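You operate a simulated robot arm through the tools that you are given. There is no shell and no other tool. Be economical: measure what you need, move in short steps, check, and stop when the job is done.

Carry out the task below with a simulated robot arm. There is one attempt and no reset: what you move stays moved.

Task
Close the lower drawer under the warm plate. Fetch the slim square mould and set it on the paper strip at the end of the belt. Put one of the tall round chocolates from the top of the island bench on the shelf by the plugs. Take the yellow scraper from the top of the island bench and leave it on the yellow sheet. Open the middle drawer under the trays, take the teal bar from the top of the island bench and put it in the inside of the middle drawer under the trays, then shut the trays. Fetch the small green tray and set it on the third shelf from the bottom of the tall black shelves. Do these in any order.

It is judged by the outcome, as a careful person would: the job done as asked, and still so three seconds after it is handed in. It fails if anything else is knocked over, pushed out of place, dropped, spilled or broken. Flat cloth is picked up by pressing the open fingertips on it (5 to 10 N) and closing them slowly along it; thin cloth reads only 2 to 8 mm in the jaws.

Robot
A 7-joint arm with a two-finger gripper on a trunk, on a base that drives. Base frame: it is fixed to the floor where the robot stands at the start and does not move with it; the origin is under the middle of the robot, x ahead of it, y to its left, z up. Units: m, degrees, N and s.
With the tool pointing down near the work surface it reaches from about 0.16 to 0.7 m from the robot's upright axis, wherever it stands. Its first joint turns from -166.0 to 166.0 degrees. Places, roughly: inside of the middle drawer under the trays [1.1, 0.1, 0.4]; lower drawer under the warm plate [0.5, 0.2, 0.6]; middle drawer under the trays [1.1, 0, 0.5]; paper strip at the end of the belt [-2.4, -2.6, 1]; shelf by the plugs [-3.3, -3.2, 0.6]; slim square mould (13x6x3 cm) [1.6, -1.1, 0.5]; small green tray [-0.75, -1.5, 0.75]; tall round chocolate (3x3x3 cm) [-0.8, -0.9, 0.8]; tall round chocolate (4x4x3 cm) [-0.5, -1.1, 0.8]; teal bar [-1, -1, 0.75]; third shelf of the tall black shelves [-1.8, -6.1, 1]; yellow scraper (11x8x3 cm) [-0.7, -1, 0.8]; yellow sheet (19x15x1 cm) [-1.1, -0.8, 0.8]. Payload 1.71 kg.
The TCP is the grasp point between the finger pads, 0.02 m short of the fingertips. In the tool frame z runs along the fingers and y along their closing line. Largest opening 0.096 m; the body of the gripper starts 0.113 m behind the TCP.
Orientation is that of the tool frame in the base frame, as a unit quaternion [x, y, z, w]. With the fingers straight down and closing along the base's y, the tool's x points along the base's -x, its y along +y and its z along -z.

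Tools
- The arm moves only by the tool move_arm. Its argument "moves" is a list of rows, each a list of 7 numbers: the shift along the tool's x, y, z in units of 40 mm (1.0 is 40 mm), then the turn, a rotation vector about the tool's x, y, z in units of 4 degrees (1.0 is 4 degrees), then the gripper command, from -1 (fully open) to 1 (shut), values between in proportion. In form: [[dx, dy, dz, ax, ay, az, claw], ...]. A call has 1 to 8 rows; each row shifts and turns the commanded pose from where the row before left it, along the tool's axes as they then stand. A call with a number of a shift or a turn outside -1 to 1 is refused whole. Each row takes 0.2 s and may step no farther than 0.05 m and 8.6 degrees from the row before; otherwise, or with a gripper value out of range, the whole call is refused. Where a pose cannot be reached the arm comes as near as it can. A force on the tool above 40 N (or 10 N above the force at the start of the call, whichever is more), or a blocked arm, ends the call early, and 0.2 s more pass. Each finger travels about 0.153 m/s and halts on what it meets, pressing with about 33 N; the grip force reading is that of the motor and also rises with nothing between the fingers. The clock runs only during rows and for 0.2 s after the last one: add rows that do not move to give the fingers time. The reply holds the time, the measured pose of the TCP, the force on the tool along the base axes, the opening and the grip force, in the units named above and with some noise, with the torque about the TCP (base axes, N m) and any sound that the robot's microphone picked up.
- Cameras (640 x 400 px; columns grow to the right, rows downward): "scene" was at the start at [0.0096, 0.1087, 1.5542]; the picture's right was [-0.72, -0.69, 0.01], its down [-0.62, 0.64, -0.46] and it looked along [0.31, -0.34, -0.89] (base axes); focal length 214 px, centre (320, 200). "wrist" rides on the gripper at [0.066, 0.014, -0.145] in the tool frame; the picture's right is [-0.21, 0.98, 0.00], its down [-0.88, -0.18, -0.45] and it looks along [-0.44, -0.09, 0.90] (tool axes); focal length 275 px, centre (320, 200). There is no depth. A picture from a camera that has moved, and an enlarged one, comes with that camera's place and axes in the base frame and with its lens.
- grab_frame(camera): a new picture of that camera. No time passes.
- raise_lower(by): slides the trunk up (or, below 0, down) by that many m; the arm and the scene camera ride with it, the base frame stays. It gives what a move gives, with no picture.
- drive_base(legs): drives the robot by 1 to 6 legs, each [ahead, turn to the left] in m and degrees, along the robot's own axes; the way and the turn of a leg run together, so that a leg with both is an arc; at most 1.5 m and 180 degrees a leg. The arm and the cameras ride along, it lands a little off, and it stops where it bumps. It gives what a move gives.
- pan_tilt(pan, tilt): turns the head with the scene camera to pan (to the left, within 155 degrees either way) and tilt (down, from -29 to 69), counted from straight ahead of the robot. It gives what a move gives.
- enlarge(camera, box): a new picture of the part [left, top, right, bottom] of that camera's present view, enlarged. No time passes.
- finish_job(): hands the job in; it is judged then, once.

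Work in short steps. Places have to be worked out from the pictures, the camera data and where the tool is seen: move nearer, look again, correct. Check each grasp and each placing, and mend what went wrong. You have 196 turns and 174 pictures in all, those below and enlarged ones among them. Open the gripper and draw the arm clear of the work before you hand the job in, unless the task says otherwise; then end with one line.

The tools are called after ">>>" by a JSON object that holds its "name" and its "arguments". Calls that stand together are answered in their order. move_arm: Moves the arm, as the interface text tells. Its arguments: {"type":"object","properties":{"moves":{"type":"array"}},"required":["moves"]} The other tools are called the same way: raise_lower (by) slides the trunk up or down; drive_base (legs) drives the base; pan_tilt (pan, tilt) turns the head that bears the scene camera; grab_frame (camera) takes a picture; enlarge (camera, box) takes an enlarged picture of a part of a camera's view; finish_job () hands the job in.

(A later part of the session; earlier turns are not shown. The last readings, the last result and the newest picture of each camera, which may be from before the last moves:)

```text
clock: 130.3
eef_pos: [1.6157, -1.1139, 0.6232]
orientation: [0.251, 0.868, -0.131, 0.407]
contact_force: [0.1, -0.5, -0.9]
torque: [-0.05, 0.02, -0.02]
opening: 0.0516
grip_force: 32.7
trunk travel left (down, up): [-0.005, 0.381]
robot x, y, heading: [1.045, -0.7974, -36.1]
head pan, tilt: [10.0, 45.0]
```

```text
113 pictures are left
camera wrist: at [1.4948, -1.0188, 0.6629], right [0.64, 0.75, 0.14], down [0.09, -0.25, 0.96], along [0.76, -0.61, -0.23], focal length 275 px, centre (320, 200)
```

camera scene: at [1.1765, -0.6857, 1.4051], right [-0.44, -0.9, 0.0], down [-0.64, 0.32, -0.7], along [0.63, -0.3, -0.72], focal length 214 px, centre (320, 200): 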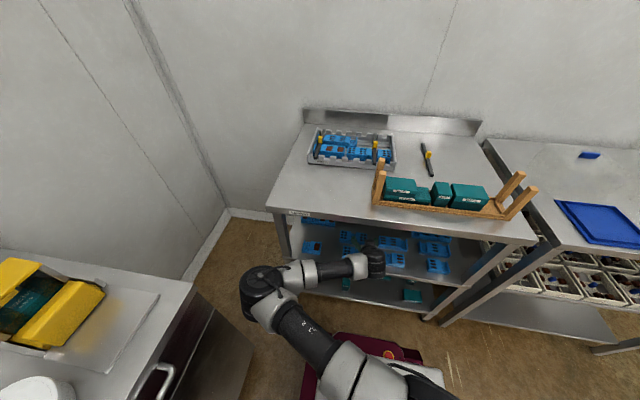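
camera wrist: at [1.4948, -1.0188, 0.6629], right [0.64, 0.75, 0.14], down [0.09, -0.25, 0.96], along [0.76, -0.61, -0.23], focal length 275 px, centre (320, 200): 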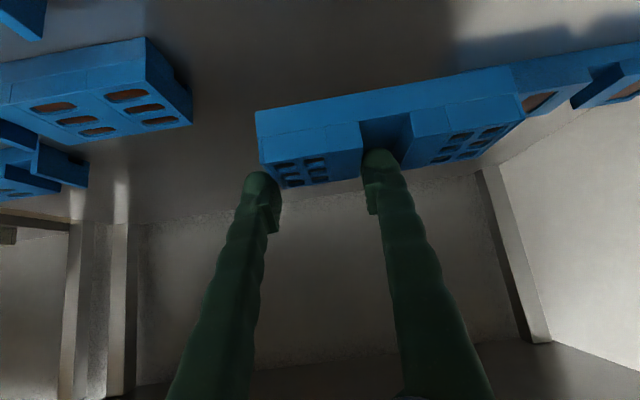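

Held level. Raise a bit more, back out of the cart, then turn to head down the room (-v).

>>> {"name": "move_arm", "arguments": {"moves": [[-0.38, 0, -0.33, 0, 0, 0, 1], [-0.38, 0, -0.33, 0, 0, 0, 1], [0, 0, 0, 0, 0, 0, 1]]}}

>>> {"name": "drive_base", "arguments": {"legs": [[-0.33, 0], [0, -45]]}}

>>> {"name": "grab_frame", "arguments": {"camera": "wrist"}}

>>> {"name": "grab_frame", "arguments": {"camera": "scene"}}

```text
clock: 131.2
eef_pos: [1.6168, -1.1126, 0.6614]
orientation: [0.25, 0.869, -0.13, 0.407]
contact_force: [-0.6, -0.4, -2.0]
torque: [-0.07, -0.02, -0.01]
opening: 0.0515
grip_force: 33.1
trunk travel left (down, up): [-0.005, 0.381]
robot x, y, heading: [1.044, -0.7984, -36.1]
head pan, tilt: [10.0, 45.0]
```

```text
clock: 135.9
eef_pos: [0.9608, -1.2259, 0.6621]
orientation: [0.56, 0.71, -0.275, 0.327]
contact_force: [-0.2, -0.4, -1.5]
torque: [-0.05, 0.06, -0.01]
opening: 0.0513
grip_force: 33.1
trunk travel left (down, up): [-0.005, 0.381]
robot x, y, heading: [0.7777, -0.5999, -80.4]
head pan, tilt: [10.0, 45.0]
```

```text
112 pictures are left
camera wrist: at [0.9418, -1.0731, 0.7027], right [0.99, 0.09, 0.14], down [-0.11, -0.24, 0.96], along [0.12, -0.97, -0.23], focal length 275 px, centre (320, 200)
```

wrist: 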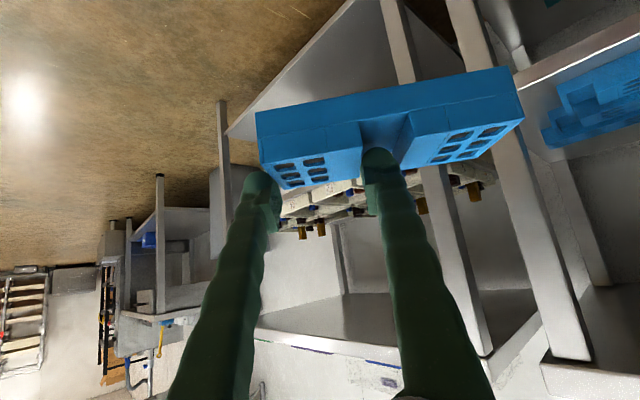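

```text
111 pictures are left
camera scene: at [0.9472, -0.614, 1.4051], right [-0.94, -0.33, 0.0], down [-0.24, 0.68, -0.7], along [0.23, -0.65, -0.72], focal length 214 px, centre (320, 200)
```

scene: 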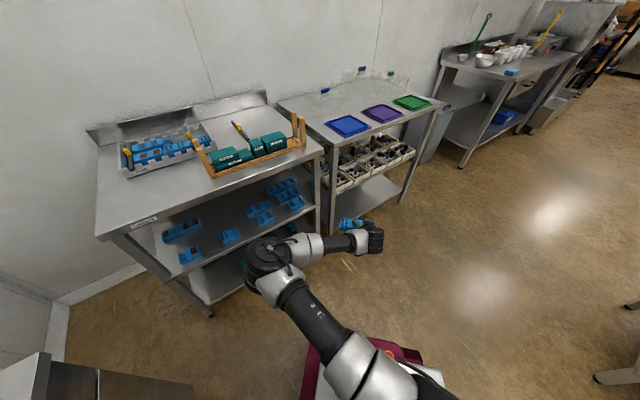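

The mould is held steadily. Turn on to face down the room and look ahead.

>>> {"name": "drive_base", "arguments": {"legs": [[0, -46]]}}

>>> {"name": "pan_tilt", "arguments": {"pan": 15, "tilt": 20}}

>>> {"name": "grab_frame", "arguments": {"camera": "scene"}}

>>> {"name": "pan_tilt", "arguments": {"pan": -35, "tilt": 25}}

>>> {"name": "grab_frame", "arguments": {"camera": "scene"}}

```text
clock: 138.8
eef_pos: [0.4607, -1.161, 0.6722]
orientation: [0.789, 0.433, -0.387, 0.198]
contact_force: [-0.1, 0.1, -1.5]
torque: [0.0, 0.05, 0.02]
opening: 0.0513
grip_force: 33.3
trunk travel left (down, up): [-0.005, 0.381]
robot x, y, heading: [0.7763, -0.6045, -126.4]
head pan, tilt: [10.0, 45.0]
```

```text
clock: 139.6
eef_pos: [0.4662, -1.1529, 0.6807]
orientation: [0.787, 0.432, -0.393, 0.2]
contact_force: [0.0, 1.6, -1.2]
torque: [0.05, 0.04, 0.01]
opening: 0.0513
grip_force: 33.0
trunk travel left (down, up): [-0.005, 0.381]
robot x, y, heading: [0.7775, -0.6018, -126.6]
head pan, tilt: [15.0, 20.0]
```

```text
110 pictures are left
camera scene: at [0.8865, -0.7504, 1.4436], right [-0.93, 0.37, 0.0], down [0.14, 0.33, -0.93], along [-0.34, -0.87, -0.36], focal length 214 px, centre (320, 200)
```

scene: 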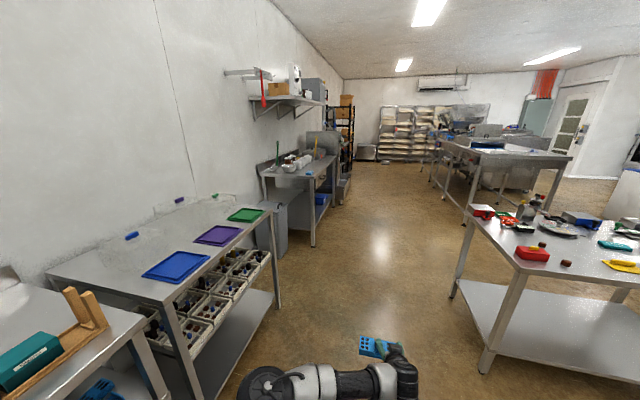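

```text
clock: 140.8
eef_pos: [0.4668, -1.154, 0.6812]
orientation: [0.787, 0.431, -0.394, 0.2]
contact_force: [-0.7, 0.8, -0.9]
torque: [0.01, 0.04, 0.0]
opening: 0.0514
grip_force: 32.7
trunk travel left (down, up): [-0.005, 0.381]
robot x, y, heading: [0.7775, -0.6026, -126.5]
head pan, tilt: [-35.0, 25.0]
```

```text
109 pictures are left
camera scene: at [0.8335, -0.6928, 1.4358], right [-0.32, 0.95, 0.01], down [0.41, 0.15, -0.9], along [-0.86, -0.28, -0.43], focal length 214 px, centre (320, 200)
```

scene: 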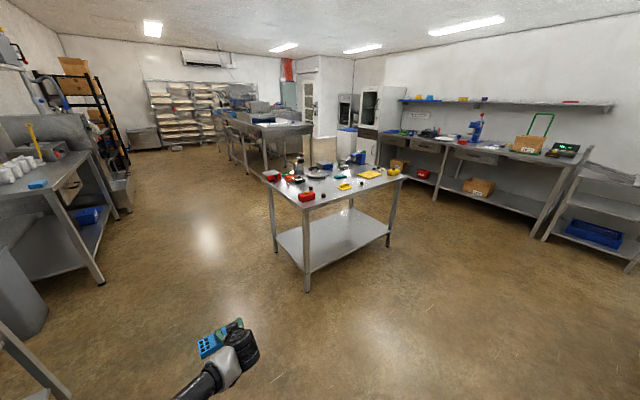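

The corridor between the island and the side carts (u 0.55–1.7) is clear. Drive 2.4 m down it.

>>> {"name": "drive_base", "arguments": {"legs": [[1.3, 0], [1.1, 0], [0, -40]]}}

>>> {"name": "pan_tilt", "arguments": {"pan": 0, "tilt": 25}}

>>> {"name": "grab_frame", "arguments": {"camera": "scene"}}

```text
clock: 155.5
eef_pos: [-1.2046, -2.7824, 0.6818]
orientation: [0.884, 0.152, -0.438, 0.061]
contact_force: [0.3, -0.5, -1.8]
torque: [0.08, 0.02, 0.03]
opening: 0.0516
grip_force: 32.9
trunk travel left (down, up): [-0.005, 0.381]
robot x, y, heading: [-0.6238, -2.5357, -164.5]
head pan, tilt: [-35.0, 25.0]
```

```text
clock: 156.5
eef_pos: [-1.1939, -2.7803, 0.6915]
orientation: [0.881, 0.151, -0.445, 0.062]
contact_force: [-0.4, 1.0, -1.8]
torque: [0.06, 0.01, -0.04]
opening: 0.0515
grip_force: 32.7
trunk travel left (down, up): [-0.005, 0.381]
robot x, y, heading: [-0.6197, -2.5393, -164.4]
head pan, tilt: [0.0, 25.0]
```

```text
108 pictures are left
camera scene: at [-0.6339, -2.7016, 1.4355], right [-0.27, 0.96, 0.0], down [0.42, 0.12, -0.9], along [-0.87, -0.24, -0.44], focal length 214 px, centre (320, 200)
```

scene: 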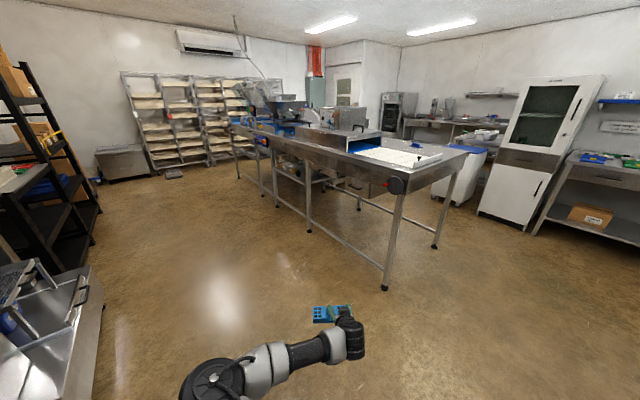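

>>> {"name": "enlarge", "arguments": {"camera": "scene", "box": [320, 110, 480, 210]}}

```text
4.00 times, centred on (400, 160) of scene
camera zoom: at [-0.6339, -2.7016, 1.4355], right [-0.27, 0.96, 0.0], down [0.42, 0.12, -0.9], along [-0.87, -0.24, -0.44], focal length 858 px, centre (0, 360)
```

zoom: 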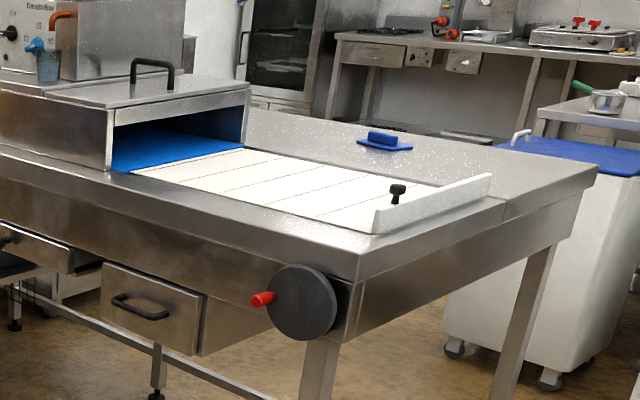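

The white paper strip lies along the left part of the table (centre about u=-0.44, v=-3.50, z≈1.0). I approach from its left side: go to v≈-3.5, then face -u.

>>> {"name": "drive_base", "arguments": {"legs": [[0, 38], [1.09, 0], [0, -90]]}}

>>> {"name": "raise_lower", "arguments": {"by": 0.38}}

>>> {"name": "pan_tilt", "arguments": {"pan": 0, "tilt": 40}}

>>> {"name": "grab_frame", "arguments": {"camera": "scene"}}

```text
clock: 169.2
eef_pos: [-1.8053, -3.109, 0.6923]
orientation: [0.857, -0.254, -0.425, -0.141]
contact_force: [0.9, 0.2, -1.7]
torque: [0.05, 0.0, -0.01]
opening: 0.0511
grip_force: 32.7
trunk travel left (down, up): [-0.005, 0.381]
robot x, y, heading: [-1.2672, -3.4281, 143.1]
head pan, tilt: [0.0, 25.0]
```

```text
clock: 172.9
eef_pos: [-1.7998, -3.1156, 1.0804]
orientation: [0.854, -0.251, -0.433, -0.143]
contact_force: [0.2, -0.1, -1.9]
torque: [0.06, -0.04, 0.01]
opening: 0.0512
grip_force: 33.3
trunk travel left (down, up): [-0.385, 0.001]
robot x, y, heading: [-1.27, -3.4212, 142.9]
head pan, tilt: [0.0, 25.0]
```

```text
clock: 173.7
eef_pos: [-1.7986, -3.1152, 1.0804]
orientation: [0.853, -0.252, -0.433, -0.144]
contact_force: [-0.4, 0.6, -2.6]
torque: [0.05, -0.01, 0.02]
opening: 0.0511
grip_force: 32.9
trunk travel left (down, up): [-0.385, 0.001]
robot x, y, heading: [-1.2681, -3.4183, 143.2]
head pan, tilt: [0.0, 40.0]
```

```text
106 pictures are left
camera scene: at [-1.4058, -3.5113, 1.7916], right [0.6, 0.8, 0.0], down [0.52, -0.39, -0.76], along [-0.6, 0.46, -0.66], focal length 214 px, centre (320, 200)
```

scene: 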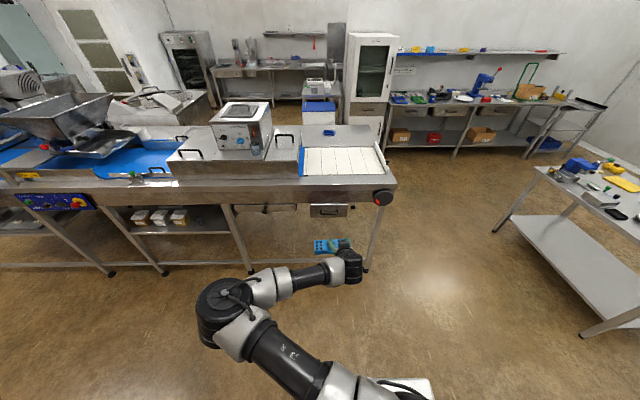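

Table top z≈1.005, strip u -0.21..-0.58, v about -3.2..-3.75. I'll set the mould with TCP at about u=-0.39, v=-3.37. Raise the hand 8 cm, sidestep right 0.21 m, then approach.

>>> {"name": "move_arm", "arguments": {"moves": [[-0.41, 0, -0.29, 0, 0, 0, 1], [-0.41, 0, -0.29, 0, 0, 0, 1], [-0.41, 0, -0.29, 0, 0, 0, 1], [-0.41, 0, -0.29, 0, 0, 0, 1], [0, 0, 0, 0, 0, 0, 1]]}}

>>> {"name": "drive_base", "arguments": {"legs": [[0, -45], [0.3, 0], [0, 45.5], [0.3, 0]]}}

>>> {"name": "grab_frame", "arguments": {"camera": "scene"}}

>>> {"name": "grab_frame", "arguments": {"camera": "wrist"}}

```text
clock: 174.8
eef_pos: [-1.802, -3.1155, 1.1613]
orientation: [0.854, -0.253, -0.432, -0.143]
contact_force: [-1.0, -0.7, -2.0]
torque: [0.04, -0.05, 0.02]
opening: 0.0514
grip_force: 32.7
trunk travel left (down, up): [-0.385, 0.001]
robot x, y, heading: [-1.2673, -3.4217, 143.0]
head pan, tilt: [0.0, 40.0]
```

```text
clock: 183.6
eef_pos: [-2.0811, -2.648, 1.1619]
orientation: [0.854, -0.25, -0.435, -0.141]
contact_force: [0.4, 0.5, -2.2]
torque: [0.08, -0.01, 0.04]
opening: 0.0511
grip_force: 33.6
trunk travel left (down, up): [-0.385, 0.001]
robot x, y, heading: [-1.5479, -2.9524, 142.6]
head pan, tilt: [0.0, 40.0]
```

```text
105 pictures are left
camera scene: at [-1.6775, -3.048, 1.792], right [0.6, 0.8, 0.0], down [0.52, -0.39, -0.76], along [-0.61, 0.46, -0.65], focal length 214 px, centre (320, 200)
```

scene: 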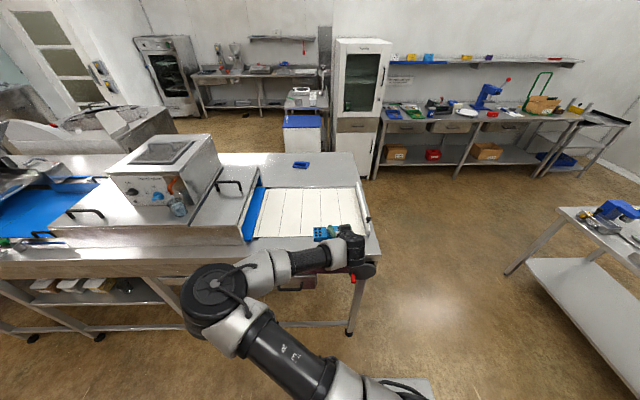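

```text
104 pictures are left
camera wrist: at [-1.9595, -2.7472, 1.1924], right [-0.64, -0.75, 0.14], down [-0.04, 0.22, 0.98], along [-0.77, 0.62, -0.17], focal length 275 px, centre (320, 200)
```

wrist: 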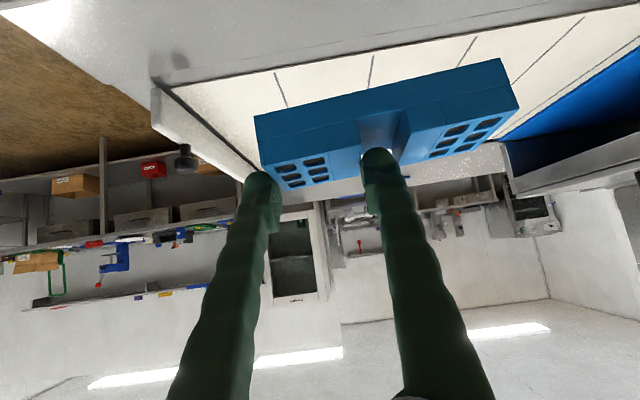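

Good alignment (TCP v=-3.366; end board is 10 cm to the right). Drive in 0.18 m, correct pitch by ~3.6 deg, then arm forward 0.1 m.

>>> {"name": "drive_base", "arguments": {"legs": [[0.18, 0]]}}

>>> {"name": "move_arm", "arguments": {"moves": [[-0.42, 0, 0.55, 0, 0.9, 0, 1], [-0.42, 0, 0.55, 0, 0, 0, 1], [-0.42, 0, 0.55, 0, 0, 0, 1], [-0.2, 0, 0.26, 0, 0, 0, 1], [0, 0, 0, 0, 0, 0, 1]]}}

>>> {"name": "grab_frame", "arguments": {"camera": "scene"}}

>>> {"name": "grab_frame", "arguments": {"camera": "wrist"}}

```text
clock: 185.2
eef_pos: [-2.2176, -2.5426, 1.165]
orientation: [0.852, -0.251, -0.436, -0.144]
contact_force: [0.6, -0.6, 0.4]
torque: [0.01, 0.0, 0.01]
opening: 0.0001
grip_force: 29.4
trunk travel left (down, up): [-0.385, 0.001]
robot x, y, heading: [-1.6914, -2.8418, 142.7]
head pan, tilt: [0.0, 40.0]
```

```text
clock: 186.3
eef_pos: [-2.2839, -2.4997, 1.1736]
orientation: [0.862, -0.256, -0.414, -0.139]
contact_force: [0.6, -0.1, -0.1]
torque: [-0.03, -0.02, -0.02]
opening: 0.0002
grip_force: 29.4
trunk travel left (down, up): [-0.385, 0.001]
robot x, y, heading: [-1.6897, -2.8476, 142.7]
head pan, tilt: [0.0, 40.0]
```

```text
103 pictures are left
camera scene: at [-1.8299, -2.9335, 1.7916], right [0.6, 0.8, 0.0], down [0.52, -0.4, -0.76], along [-0.6, 0.46, -0.66], focal length 214 px, centre (320, 200)
```

scene: 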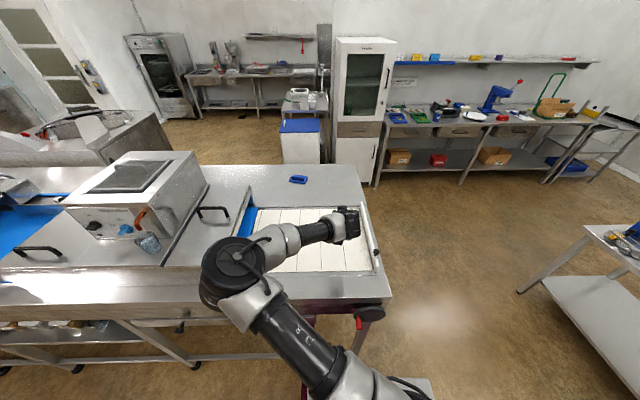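

```text
102 pictures are left
camera wrist: at [-2.1641, -2.5975, 1.2112], right [-0.65, -0.75, 0.14], down [-0.07, 0.24, 0.97], along [-0.76, 0.62, -0.21], focal length 275 px, centre (320, 200)
```

wrist: 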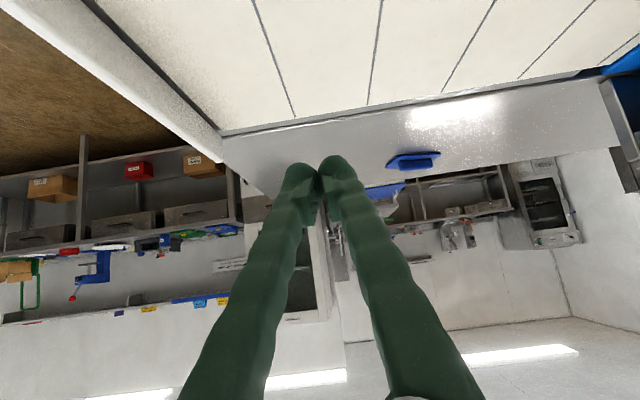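

The mould slipped out during that drive. I must find it: back the hand away and look.

>>> {"name": "drive_base", "arguments": {"legs": [[-0.3, 0]]}}

>>> {"name": "pan_tilt", "arguments": {"pan": 0, "tilt": 60}}

>>> {"name": "grab_frame", "arguments": {"camera": "scene"}}

>>> {"name": "grab_frame", "arguments": {"camera": "wrist"}}

```text
clock: 188.6
eef_pos: [-2.0324, -2.6874, 1.1736]
orientation: [0.861, -0.257, -0.415, -0.139]
contact_force: [0.2, -0.3, 0.3]
torque: [0.02, 0.01, -0.04]
opening: 0.0001
grip_force: 29.5
trunk travel left (down, up): [-0.385, 0.001]
robot x, y, heading: [-1.4413, -3.0332, 142.6]
head pan, tilt: [0.0, 40.0]
```

```text
clock: 189.4
eef_pos: [-2.0209, -2.6971, 1.1844]
orientation: [0.859, -0.257, -0.421, -0.141]
contact_force: [-0.1, 0.1, -0.6]
torque: [0.0, -0.04, -0.01]
opening: 0.0001
grip_force: 29.7
trunk travel left (down, up): [-0.385, 0.001]
robot x, y, heading: [-1.443, -3.032, 142.7]
head pan, tilt: [0.0, 60.0]
```

```text
101 pictures are left
camera scene: at [-1.5676, -3.1334, 1.7651], right [0.61, 0.79, 0.0], down [0.69, -0.53, -0.49], along [-0.39, 0.3, -0.87], focal length 214 px, centre (320, 200)
```

scene: 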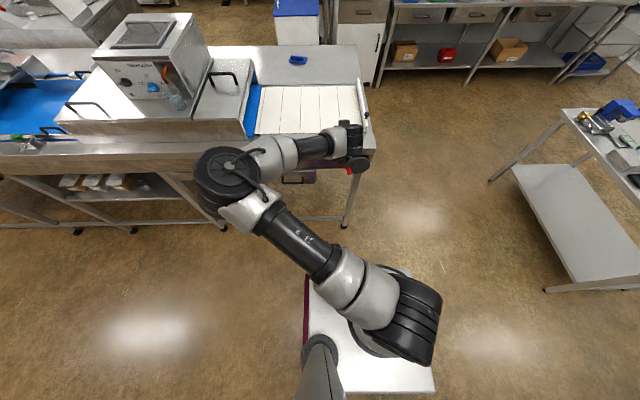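

```text
100 pictures are left
camera wrist: at [-1.9002, -2.7964, 1.2187], right [-0.65, -0.74, 0.14], down [-0.06, 0.23, 0.97], along [-0.76, 0.63, -0.19], focal length 275 px, centre (320, 200)
```

wrist: 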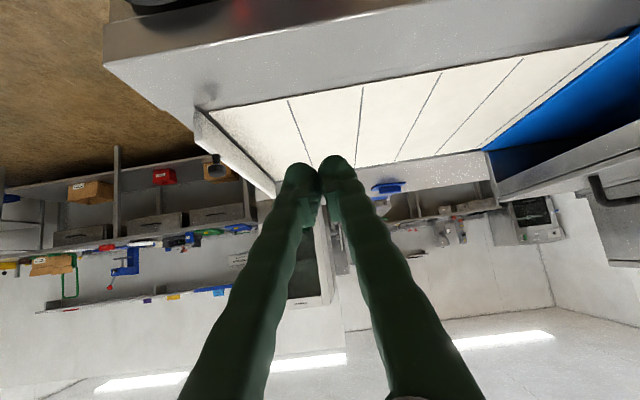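

It is not on the strip; it may be on the floor by the table. Back off further and look lower.

>>> {"name": "drive_base", "arguments": {"legs": [[-0.45, 0]]}}

>>> {"name": "pan_tilt", "arguments": {"pan": 0, "tilt": 45}}

>>> {"name": "grab_frame", "arguments": {"camera": "scene"}}

>>> {"name": "grab_frame", "arguments": {"camera": "wrist"}}

```text
clock: 192.2
eef_pos: [-1.673, -2.9693, 1.1837]
orientation: [0.86, -0.251, -0.422, -0.139]
contact_force: [0.4, 0.0, -0.5]
torque: [0.03, 0.0, 0.01]
opening: 0.0001
grip_force: 29.5
trunk travel left (down, up): [-0.385, 0.001]
robot x, y, heading: [-1.0924, -3.2996, 143.4]
head pan, tilt: [0.0, 60.0]
```

```text
clock: 193.0
eef_pos: [-1.6593, -2.9802, 1.1931]
orientation: [0.857, -0.25, -0.429, -0.141]
contact_force: [0.1, 1.1, 0.0]
torque: [0.04, 0.01, 0.01]
opening: 0.0
grip_force: 29.4
trunk travel left (down, up): [-0.385, 0.001]
robot x, y, heading: [-1.0921, -3.2995, 143.3]
head pan, tilt: [0.0, 45.0]
```

```text
99 pictures are left
camera scene: at [-1.2275, -3.3912, 1.7843], right [0.6, 0.8, 0.0], down [0.58, -0.43, -0.69], along [-0.56, 0.42, -0.72], focal length 214 px, centre (320, 200)
```

scene: 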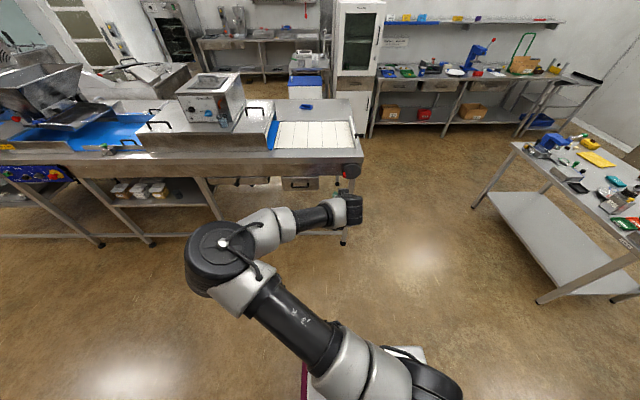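

```text
98 pictures are left
camera wrist: at [-1.5377, -3.0786, 1.2265], right [-0.64, -0.75, 0.14], down [-0.05, 0.22, 0.97], along [-0.77, 0.62, -0.18], focal length 275 px, centre (320, 200)
```

wrist: 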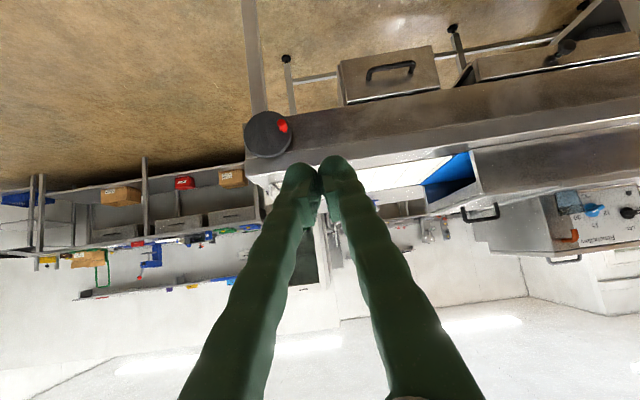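

Still hidden perhaps behind the arm. Turn the base left so the arm clears the view, with the head turned back.

>>> {"name": "drive_base", "arguments": {"legs": [[0, -60]]}}

>>> {"name": "pan_tilt", "arguments": {"pan": 55, "tilt": 45}}

>>> {"name": "grab_frame", "arguments": {"camera": "scene"}}

```text
clock: 196.5
eef_pos: [-1.1048, -2.6475, 1.1944]
orientation: [-0.619, 0.643, 0.302, 0.336]
contact_force: [-0.4, -0.3, 0.0]
torque: [0.0, 0.02, 0.01]
opening: 0.0
grip_force: 29.6
trunk travel left (down, up): [-0.385, 0.001]
robot x, y, heading: [-1.0952, -3.2971, 83.8]
head pan, tilt: [0.0, 45.0]
```

```text
clock: 197.7
eef_pos: [-1.1079, -2.6665, 1.2026]
orientation: [-0.617, 0.64, 0.307, 0.341]
contact_force: [0.3, 0.4, 0.0]
torque: [0.03, -0.01, -0.03]
opening: 0.0
grip_force: 29.0
trunk travel left (down, up): [-0.385, 0.001]
robot x, y, heading: [-1.0982, -3.296, 83.9]
head pan, tilt: [55.0, 45.0]
```

```text
97 pictures are left
camera scene: at [-1.3152, -3.2558, 1.7849], right [0.66, 0.75, -0.01], down [0.53, -0.48, -0.7], along [-0.53, 0.46, -0.71], focal length 214 px, centre (320, 200)
```

scene: 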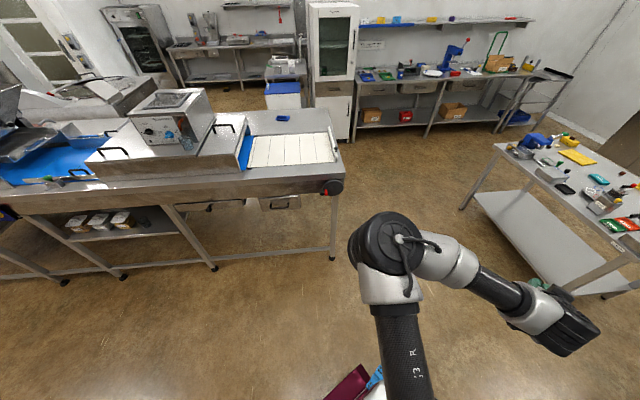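

There is something blue on the robot's own base at (378,378). Enlarge.

>>> {"name": "pan_tilt", "arguments": {"pan": 50, "tilt": 69}}

>>> {"name": "grab_frame", "arguments": {"camera": "scene"}}

```text
clock: 198.6
eef_pos: [-1.1083, -2.667, 1.2032]
orientation: [-0.617, 0.639, 0.308, 0.34]
contact_force: [0.1, -0.2, 0.0]
torque: [0.0, 0.02, -0.02]
opening: 0.0001
grip_force: 29.6
trunk travel left (down, up): [-0.385, 0.001]
robot x, y, heading: [-1.0984, -3.2976, 83.7]
head pan, tilt: [50.0, 68.8]
```

```text
96 pictures are left
camera scene: at [-1.293, -3.2702, 1.7563], right [0.72, 0.69, -0.01], down [0.64, -0.68, -0.35], along [-0.25, 0.25, -0.94], focal length 214 px, centre (320, 200)
```

scene: 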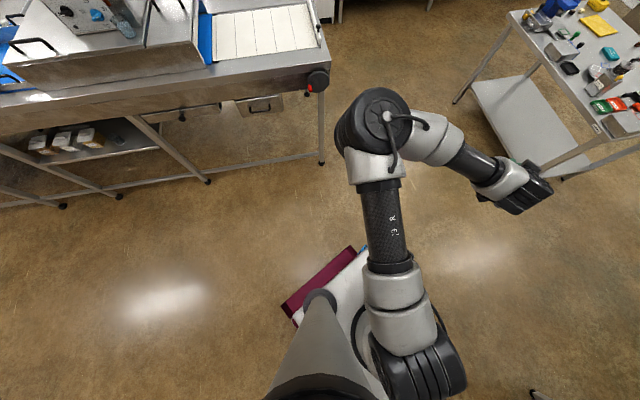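

>>> {"name": "pan_tilt", "arguments": {"pan": 0, "tilt": 69}}

>>> {"name": "grab_frame", "arguments": {"camera": "scene"}}

>>> {"name": "pan_tilt", "arguments": {"pan": -50, "tilt": 69}}

>>> {"name": "grab_frame", "arguments": {"camera": "scene"}}

```text
clock: 199.8
eef_pos: [-1.1077, -2.6669, 1.2027]
orientation: [-0.617, 0.64, 0.306, 0.341]
contact_force: [0.5, 0.0, 0.2]
torque: [0.0, 0.02, 0.03]
opening: 0.0
grip_force: 29.5
trunk travel left (down, up): [-0.385, 0.001]
robot x, y, heading: [-1.0963, -3.3006, 83.8]
head pan, tilt: [0.0, 68.8]
```

```text
95 pictures are left
camera scene: at [-1.2482, -3.2551, 1.7559], right [0.99, -0.11, 0.0], down [-0.1, -0.93, -0.35], along [0.04, 0.34, -0.94], focal length 214 px, centre (320, 200)
```

scene: 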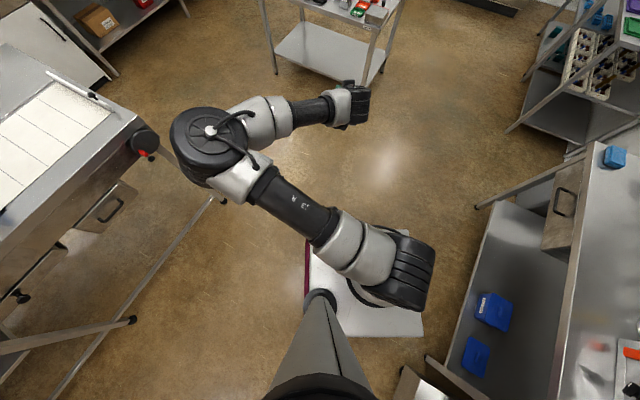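

```text
clock: 201.0
eef_pos: [-1.1073, -2.6671, 1.2034]
orientation: [-0.617, 0.64, 0.307, 0.34]
contact_force: [0.9, -0.8, 0.3]
torque: [0.01, -0.02, -0.01]
opening: 0.0002
grip_force: 29.4
trunk travel left (down, up): [-0.385, 0.001]
robot x, y, heading: [-1.0976, -3.298, 83.1]
head pan, tilt: [-50.0, 68.8]
```

```text
94 pictures are left
camera scene: at [-1.2078, -3.2796, 1.7562], right [0.55, -0.83, 0.01], down [-0.78, -0.52, -0.35], along [0.3, 0.19, -0.94], focal length 214 px, centre (320, 200)
```

scene: 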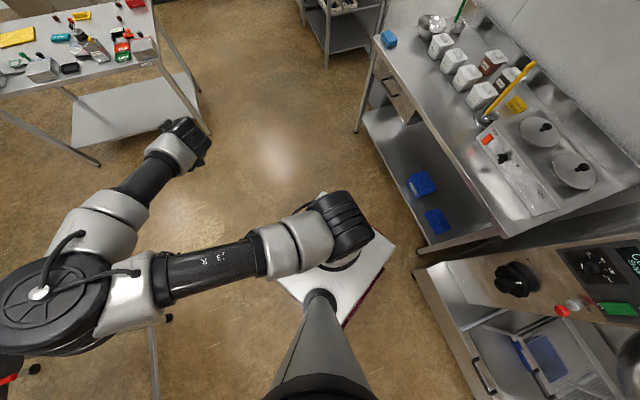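

The mould is lying on the robot's own base, under the upper arm. I point the tool straight down and look with the wrist camera.

>>> {"name": "move_arm", "arguments": {"moves": [[0, 0, 0, 0, 1, 0, -1], [0, 0, 0, 0, 1, 0, -1], [0, 0, 0, 0, 1, 0, -1], [0, 0, 0, 0, 1, 0, -1], [0, 0, 0, 0, 1, 0, -1], [0, 0, 0, 0, 1, 0, -1], [0, 0, 0, 0, 1, 0, -1], [0, 0, 0, 0, 1, 0, -1]]}}

>>> {"name": "move_arm", "arguments": {"moves": [[0, 0, 0, 0, 1, 0, -1], [0, 0, 0, 0, 1, 0, -1], [0, 0, 0, 0, 1, 0, -1], [0, 0, 0, 0, 1, 0, -1], [0, 0, 0, 0, 1, 0, -1], [0, 0, 0, 0, 1, 0, -1], [0, 0, 0, 0, 0, 0, -1]]}}

>>> {"name": "grab_frame", "arguments": {"camera": "wrist"}}

>>> {"name": "pan_tilt", "arguments": {"pan": 0, "tilt": 69}}

>>> {"name": "grab_frame", "arguments": {"camera": "scene"}}

```text
clock: 202.8
eef_pos: [-1.1096, -2.6667, 1.2023]
orientation: [-0.677, 0.71, 0.124, 0.15]
contact_force: [0.9, 0.8, -0.1]
torque: [-0.02, -0.02, -0.01]
opening: 0.096
grip_force: 0.1
trunk travel left (down, up): [-0.385, 0.001]
robot x, y, heading: [-1.0977, -3.2971, 83.6]
head pan, tilt: [-50.0, 68.8]
```

```text
clock: 204.4
eef_pos: [-1.1098, -2.667, 1.204]
orientation: [-0.688, 0.726, -0.019, 0.0]
contact_force: [0.0, 0.5, 0.4]
torque: [-0.01, 0.0, -0.02]
opening: 0.0958
grip_force: 0.0
trunk travel left (down, up): [-0.385, 0.001]
robot x, y, heading: [-1.0996, -3.2981, 83.6]
head pan, tilt: [-50.0, 68.8]
```

```text
93 pictures are left
camera wrist: at [-1.1313, -2.7275, 1.3497], right [-0.97, 0.26, -0.03], down [0.22, 0.88, 0.42], along [0.14, 0.4, -0.9], focal length 275 px, centre (320, 200)
```

wrist: 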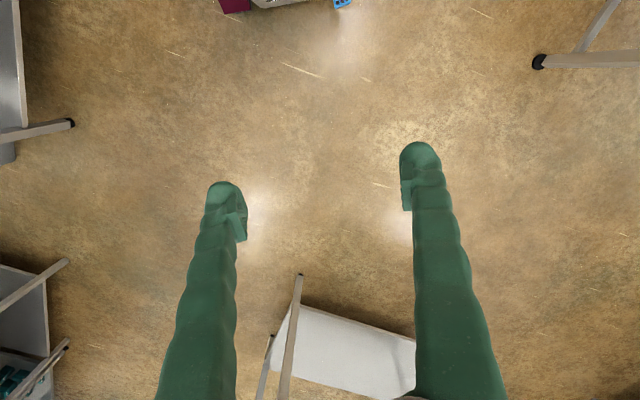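

```text
clock: 205.6
eef_pos: [-1.1106, -2.6655, 1.2027]
orientation: [-0.689, 0.725, -0.019, -0.001]
contact_force: [0.4, 0.4, -1.0]
torque: [0.0, -0.03, 0.0]
opening: 0.0961
grip_force: 0.0
trunk travel left (down, up): [-0.385, 0.001]
robot x, y, heading: [-1.0987, -3.3, 83.6]
head pan, tilt: [0.0, 68.8]
```

```text
92 pictures are left
camera scene: at [-1.248, -3.255, 1.7559], right [0.99, -0.11, 0.0], down [-0.1, -0.93, -0.35], along [0.04, 0.34, -0.94], focal length 214 px, centre (320, 200)
```

scene: 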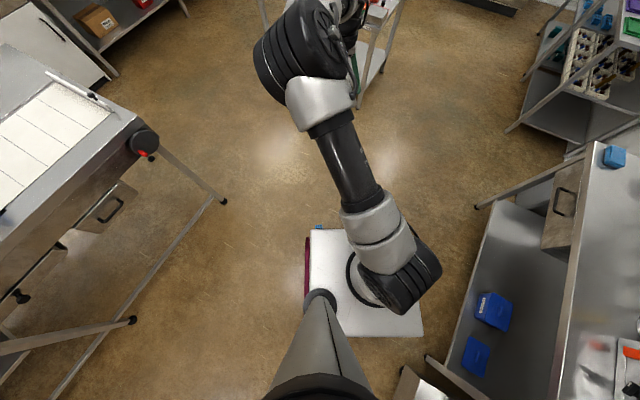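

The mould rests on the front edge of my base at about (-1.20,-2.915,0.30). Lower the trunk and bring the hand back over it, looking from above.

>>> {"name": "raise_lower", "arguments": {"by": -0.3}}

>>> {"name": "move_arm", "arguments": {"moves": [[0.8, 0.4, 0, 0, 0, 0, -1], [0.8, 0.4, 0, 0, 0, 0, -1], [0.8, 0.4, 0, 0, 0, 0, -1], [0, 0, 0, 0, 0, 0, -1]]}}

>>> {"name": "grab_frame", "arguments": {"camera": "wrist"}}

```text
clock: 208.6
eef_pos: [-1.1104, -2.6651, 0.9027]
orientation: [-0.688, 0.725, -0.019, -0.001]
contact_force: [0.1, -0.3, -0.2]
torque: [-0.02, -0.02, -0.01]
opening: 0.0959
grip_force: 0.1
trunk travel left (down, up): [-0.085, 0.301]
robot x, y, heading: [-1.0969, -3.293, 83.6]
head pan, tilt: [0.0, 68.8]
```

```text
clock: 209.6
eef_pos: [-1.1651, -2.7596, 0.9047]
orientation: [-0.689, 0.725, -0.019, 0.0]
contact_force: [-0.4, 0.2, -0.4]
torque: [0.02, 0.01, -0.02]
opening: 0.0964
grip_force: 0.1
trunk travel left (down, up): [-0.085, 0.301]
robot x, y, heading: [-1.0958, -3.2971, 83.5]
head pan, tilt: [0.0, 68.8]
```

```text
91 pictures are left
camera wrist: at [-1.1856, -2.8214, 1.0505], right [-0.97, 0.26, -0.03], down [0.22, 0.88, 0.43], along [0.14, 0.41, -0.9], focal length 275 px, centre (320, 200)
```

wrist: 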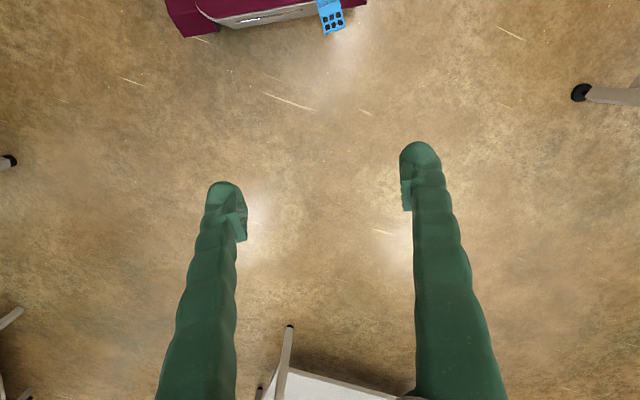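

>>> {"name": "move_arm", "arguments": {"moves": [[0.8, 0.2, 0, 0, 0, 0, -1], [0.8, 0.2, 0, 0, 0, 0, -1], [0.8, 0, 0, 0, 0, 0, -1], [0.8, 0, 0, 0, 0, 0, -1], [0, 0, 0, 0, 0, 0, -1]]}}

>>> {"name": "grab_frame", "arguments": {"camera": "wrist"}}

>>> {"name": "grab_frame", "arguments": {"camera": "scene"}}

```text
clock: 210.8
eef_pos: [-1.1834, -2.8866, 0.9077]
orientation: [-0.688, 0.725, -0.019, 0.0]
contact_force: [0.1, 0.9, 1.1]
torque: [0.01, 0.01, -0.02]
opening: 0.0956
grip_force: 0.0
trunk travel left (down, up): [-0.085, 0.301]
robot x, y, heading: [-1.0944, -3.2958, 83.6]
head pan, tilt: [0.0, 68.8]
```

```text
90 pictures are left
camera wrist: at [-1.2049, -2.9478, 1.0545], right [-0.97, 0.26, -0.03], down [0.22, 0.88, 0.43], along [0.14, 0.41, -0.9], focal length 275 px, centre (320, 200)
```

wrist: 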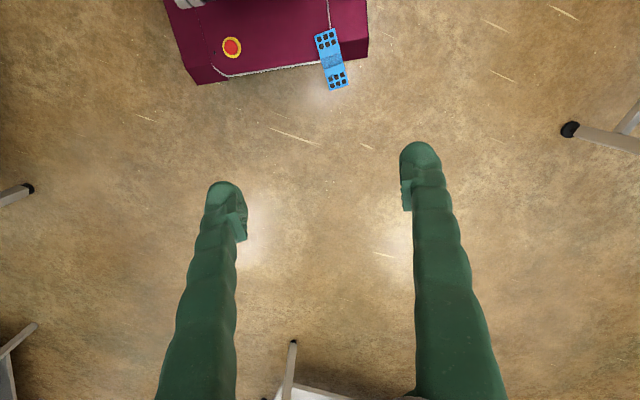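

```text
89 pictures are left
camera scene: at [-1.2485, -3.2603, 1.4561], right [0.99, -0.11, 0.0], down [-0.1, -0.93, -0.35], along [0.04, 0.34, -0.94], focal length 214 px, centre (320, 200)
```

scene: 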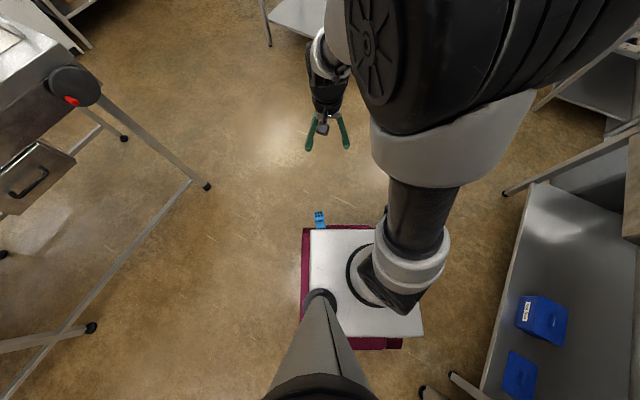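

The mould lies right side up on my base, long axis fore-aft, centre about (-1.213,-2.965), top z≈0.31. With the tool vertical I can grip its 6 cm width from above. Come over it and descend part way.

>>> {"name": "raise_lower", "arguments": {"by": -0.08}}

>>> {"name": "move_arm", "arguments": {"moves": [[0.6, 0.35, 0.5, 0, 0, 0, -1], [0.6, 0.35, 0.5, 0, 0, 0, -1], [0.6, 0, 0.7, 0, 0, 0, -1], [0, 0, 1, 0, 0, 0, -1], [0, 0, 1, 0, 0, 0, -1], [0, 0, 1, 0, 0, 0, -1], [0, 0, 1, 0, 0, 0, -1], [0, 0, 0, 0, 0, 0, -1]]}}

>>> {"name": "grab_frame", "arguments": {"camera": "wrist"}}

>>> {"name": "grab_frame", "arguments": {"camera": "scene"}}

```text
clock: 211.9
eef_pos: [-1.1839, -2.8861, 0.8283]
orientation: [-0.689, 0.724, -0.018, -0.001]
contact_force: [0.4, 0.2, -0.1]
torque: [-0.02, -0.03, -0.02]
opening: 0.0958
grip_force: 0.0
trunk travel left (down, up): [-0.005, 0.381]
robot x, y, heading: [-1.0951, -3.3007, 83.6]
head pan, tilt: [0.0, 68.8]
```

```text
clock: 213.7
eef_pos: [-1.2111, -2.9635, 0.6012]
orientation: [-0.689, 0.725, -0.019, -0.001]
contact_force: [0.1, -0.1, -0.1]
torque: [-0.03, 0.04, 0.03]
opening: 0.096
grip_force: 0.1
trunk travel left (down, up): [-0.005, 0.381]
robot x, y, heading: [-1.0988, -3.2992, 83.8]
head pan, tilt: [0.0, 68.8]
```

```text
88 pictures are left
camera wrist: at [-1.2326, -3.0257, 0.7474], right [-0.97, 0.26, -0.03], down [0.22, 0.88, 0.43], along [0.14, 0.41, -0.9], focal length 275 px, centre (320, 200)
```

wrist: 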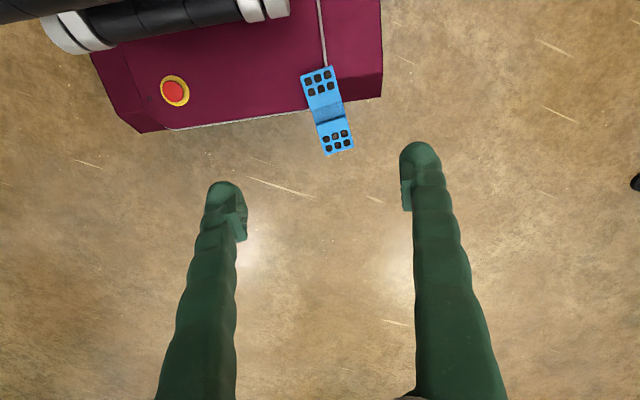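

```text
87 pictures are left
camera scene: at [-1.2489, -3.2611, 1.3767], right [0.99, -0.11, 0.0], down [-0.1, -0.93, -0.35], along [0.04, 0.34, -0.94], focal length 214 px, centre (320, 200)
```

scene: 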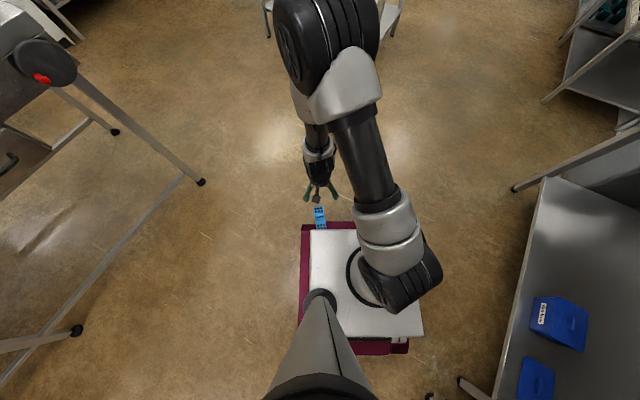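

Refined: mould centre (-1.2155,-2.974), top z≈0.335. Descend to z≈0.37 and check.

>>> {"name": "move_arm", "arguments": {"moves": [[0.25, 0.1, 1, 0, 0, 0, -1], [0, 0, 1, 0, 0, 0, -1], [0, 0, 1, 0, 0, 0, -1], [0, 0, 1, 0, 0, 0, -1], [0, 0, 1, 0, 0, 0, -1], [0, 0, 0.7, 0, 0, 0, -1], [0, 0, 0, 0, 0, 0, -1]]}}

>>> {"name": "grab_frame", "arguments": {"camera": "wrist"}}

```text
clock: 215.3
eef_pos: [-1.21, -2.9816, 0.3732]
orientation: [-0.688, 0.725, -0.02, 0.001]
contact_force: [-0.1, 0.8, -0.6]
torque: [-0.02, 0.05, 0.0]
opening: 0.096
grip_force: 0.1
trunk travel left (down, up): [-0.005, 0.381]
robot x, y, heading: [-1.0986, -3.3018, 83.5]
head pan, tilt: [0.0, 68.8]
```

```text
86 pictures are left
camera wrist: at [-1.2307, -3.042, 0.5199], right [-0.97, 0.26, -0.03], down [0.22, 0.88, 0.43], along [0.14, 0.41, -0.9], focal length 275 px, centre (320, 200)
```

wrist: 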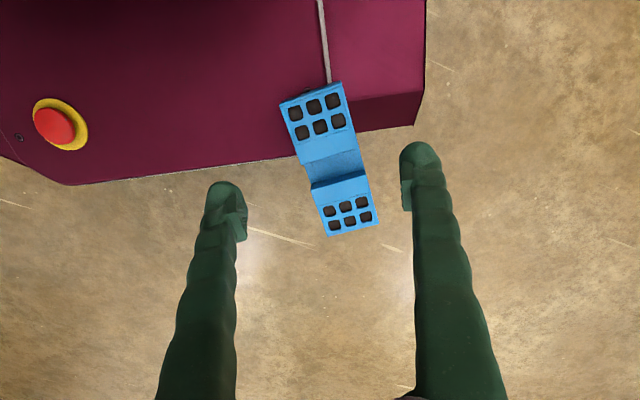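

Size cues put the mould top nearer z≈0.295. Descend 5 cm more with a small correction, then check.

>>> {"name": "move_arm", "arguments": {"moves": [[-0.2, 0.12, 0.4, 0, 0, 0, -1], [0, 0, 0.4, 0, 0, 0, -1], [0, 0, 0.4, 0, 0, 0, -1], [0, 0, 0, 0, 0, 0, -1]]}}

>>> {"name": "grab_frame", "arguments": {"camera": "wrist"}}

```text
clock: 216.3
eef_pos: [-1.2125, -2.9727, 0.3266]
orientation: [-0.689, 0.725, -0.019, 0.0]
contact_force: [0.7, -0.4, -0.4]
torque: [-0.03, 0.01, 0.0]
opening: 0.096
grip_force: 0.1
trunk travel left (down, up): [-0.005, 0.381]
robot x, y, heading: [-1.092, -3.3017, 83.8]
head pan, tilt: [0.0, 68.8]
```

```text
85 pictures are left
camera wrist: at [-1.2338, -3.0343, 0.4727], right [-0.97, 0.26, -0.03], down [0.22, 0.88, 0.43], along [0.14, 0.41, -0.9], focal length 275 px, centre (320, 200)
```

wrist: 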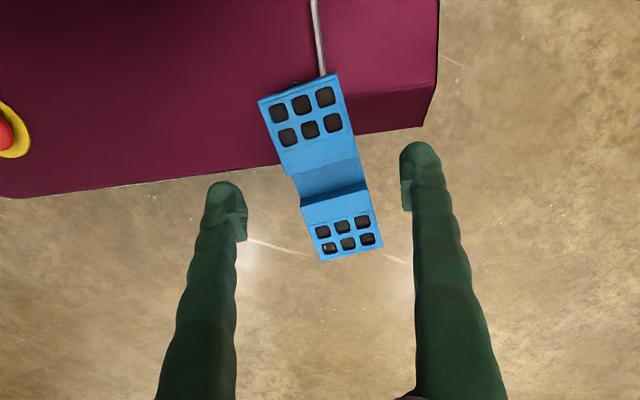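

Top is actually z≈0.262 (level). Move 1.2 cm forward, descend 6.5 cm, then close.

>>> {"name": "move_arm", "arguments": {"moves": [[-0.3, 0, 0.5, 0, 0, 0, -1], [0, 0, 0.5, 0, 0, 0, -1], [0, 0, 0.4, 0, 0, 0, -1], [0, 0, 0, 0, 0, 0, -1]]}}

>>> {"name": "grab_frame", "arguments": {"camera": "wrist"}}

```text
clock: 217.1
eef_pos: [-1.2114, -2.965, 0.284]
orientation: [-0.69, 0.724, -0.014, 0.006]
contact_force: [0.4, 0.0, -0.1]
torque: [0.0, 0.0, 0.02]
opening: 0.096
grip_force: 0.1
trunk travel left (down, up): [-0.005, 0.381]
robot x, y, heading: [-1.0949, -3.3005, 84.0]
head pan, tilt: [0.0, 68.8]
stopped in row 3: the force on the tool passed its limit at 75 N (the readings are from after the stop); the commanded pose is now the measured one
```

```text
84 pictures are left
camera wrist: at [-1.2325, -3.0294, 0.4298], right [-0.97, 0.25, -0.03], down [0.22, 0.87, 0.44], along [0.14, 0.42, -0.9], focal length 275 px, centre (320, 200)
```

wrist: 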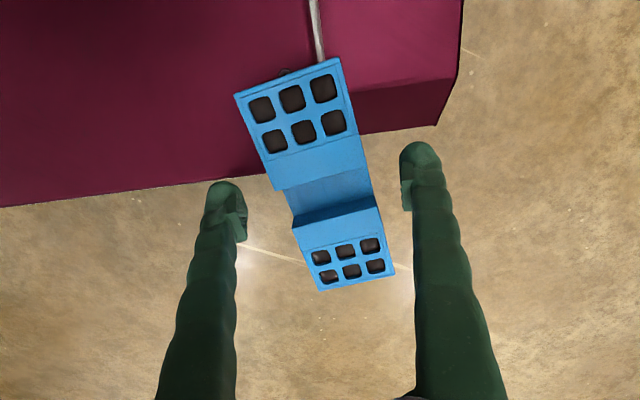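

A finger touched the base top (z≈0.26), so the mould occupies z 0.26–0.29 and the TCP at 0.284 is right. Close.

>>> {"name": "move_arm", "arguments": {"moves": [[0, 0, -0.05, 0, 0, 0, -0.5], [0, 0, 0, 0, 0, 0, 0], [0, 0, 0, 0, 0, 0, 0.5], [0, 0, 0, 0, 0, 0, 1], [0, 0, 0, 0, 0, 0, 1]]}}

>>> {"name": "grab_frame", "arguments": {"camera": "wrist"}}

```text
clock: 218.3
eef_pos: [-1.2091, -2.9666, 0.2866]
orientation: [-0.688, 0.726, -0.014, 0.007]
contact_force: [2.9, 1.1, 5.4]
torque: [-0.14, -0.04, 0.14]
opening: 0.0513
grip_force: 33.3
trunk travel left (down, up): [-0.005, 0.381]
robot x, y, heading: [-1.0993, -3.2995, 83.9]
head pan, tilt: [0.0, 68.8]
```

```text
83 pictures are left
camera wrist: at [-1.2308, -3.0297, 0.4319], right [-0.97, 0.26, -0.03], down [0.22, 0.87, 0.44], along [0.14, 0.42, -0.9], focal length 275 px, centre (320, 200)
```

wrist: 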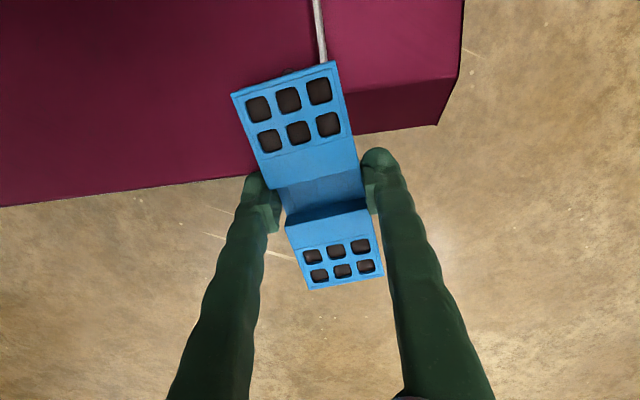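

Gripped across the middle (51 mm). Lift gently.

>>> {"name": "move_arm", "arguments": {"moves": [[0, 0, -0.4, 0, 0, 0, 1], [0, 0, -0.6, 0, 0, 0, 1], [-0.3, 0, -0.8, 0, 0, 0, 1], [-0.3, 0, -0.8, 0, 0, 0, 1], [-0.3, 0, -0.8, 0, 0, 0, 1], [-0.3, 0, -0.8, 0, 0, 0, 1], [-0.3, 0, -0.8, 0, 0, 0, 1], [0, 0, -0.5, 0, 0, 0, 1]]}}

>>> {"name": "move_arm", "arguments": {"moves": [[0, 0, -0.8, 0, 0, 0, 1], [0, 0, -0.8, 0, 0, 0, 1], [0, 0, -0.8, 0, 0, 0, 1], [0, 0, -0.8, 0, 0, 0, 1], [0, 0, -0.8, 0, 0, 0, 1], [0, 0, -0.8, 0, 0, 0, 1], [0, 0, -0.4, 0, 0, 0, 1], [0, 0, 0, 0, 0, 0, 1]]}}

>>> {"name": "grab_frame", "arguments": {"camera": "wrist"}}

```text
clock: 220.1
eef_pos: [-1.2143, -2.9046, 0.5031]
orientation: [-0.689, 0.725, -0.015, 0.006]
contact_force: [-0.4, -0.5, -2.3]
torque: [-0.01, 0.02, 0.03]
opening: 0.0512
grip_force: 32.8
trunk travel left (down, up): [-0.005, 0.381]
robot x, y, heading: [-1.0981, -3.2968, 83.6]
head pan, tilt: [0.0, 68.8]
```

```text
clock: 221.9
eef_pos: [-1.2175, -2.9031, 0.7147]
orientation: [-0.689, 0.724, -0.014, 0.006]
contact_force: [0.4, 0.0, -0.8]
torque: [-0.01, 0.01, -0.01]
opening: 0.0513
grip_force: 33.0
trunk travel left (down, up): [-0.005, 0.381]
robot x, y, heading: [-1.096, -3.2978, 83.7]
head pan, tilt: [0.0, 68.8]
```

```text
82 pictures are left
camera wrist: at [-1.2393, -2.9672, 0.8599], right [-0.97, 0.26, -0.03], down [0.22, 0.87, 0.44], along [0.14, 0.42, -0.9], focal length 275 px, centre (320, 200)
```

wrist: 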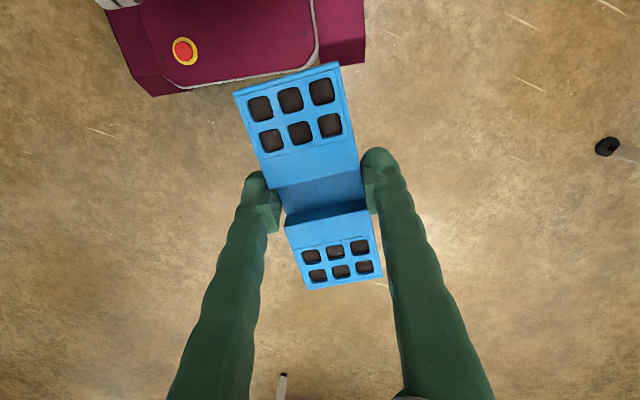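

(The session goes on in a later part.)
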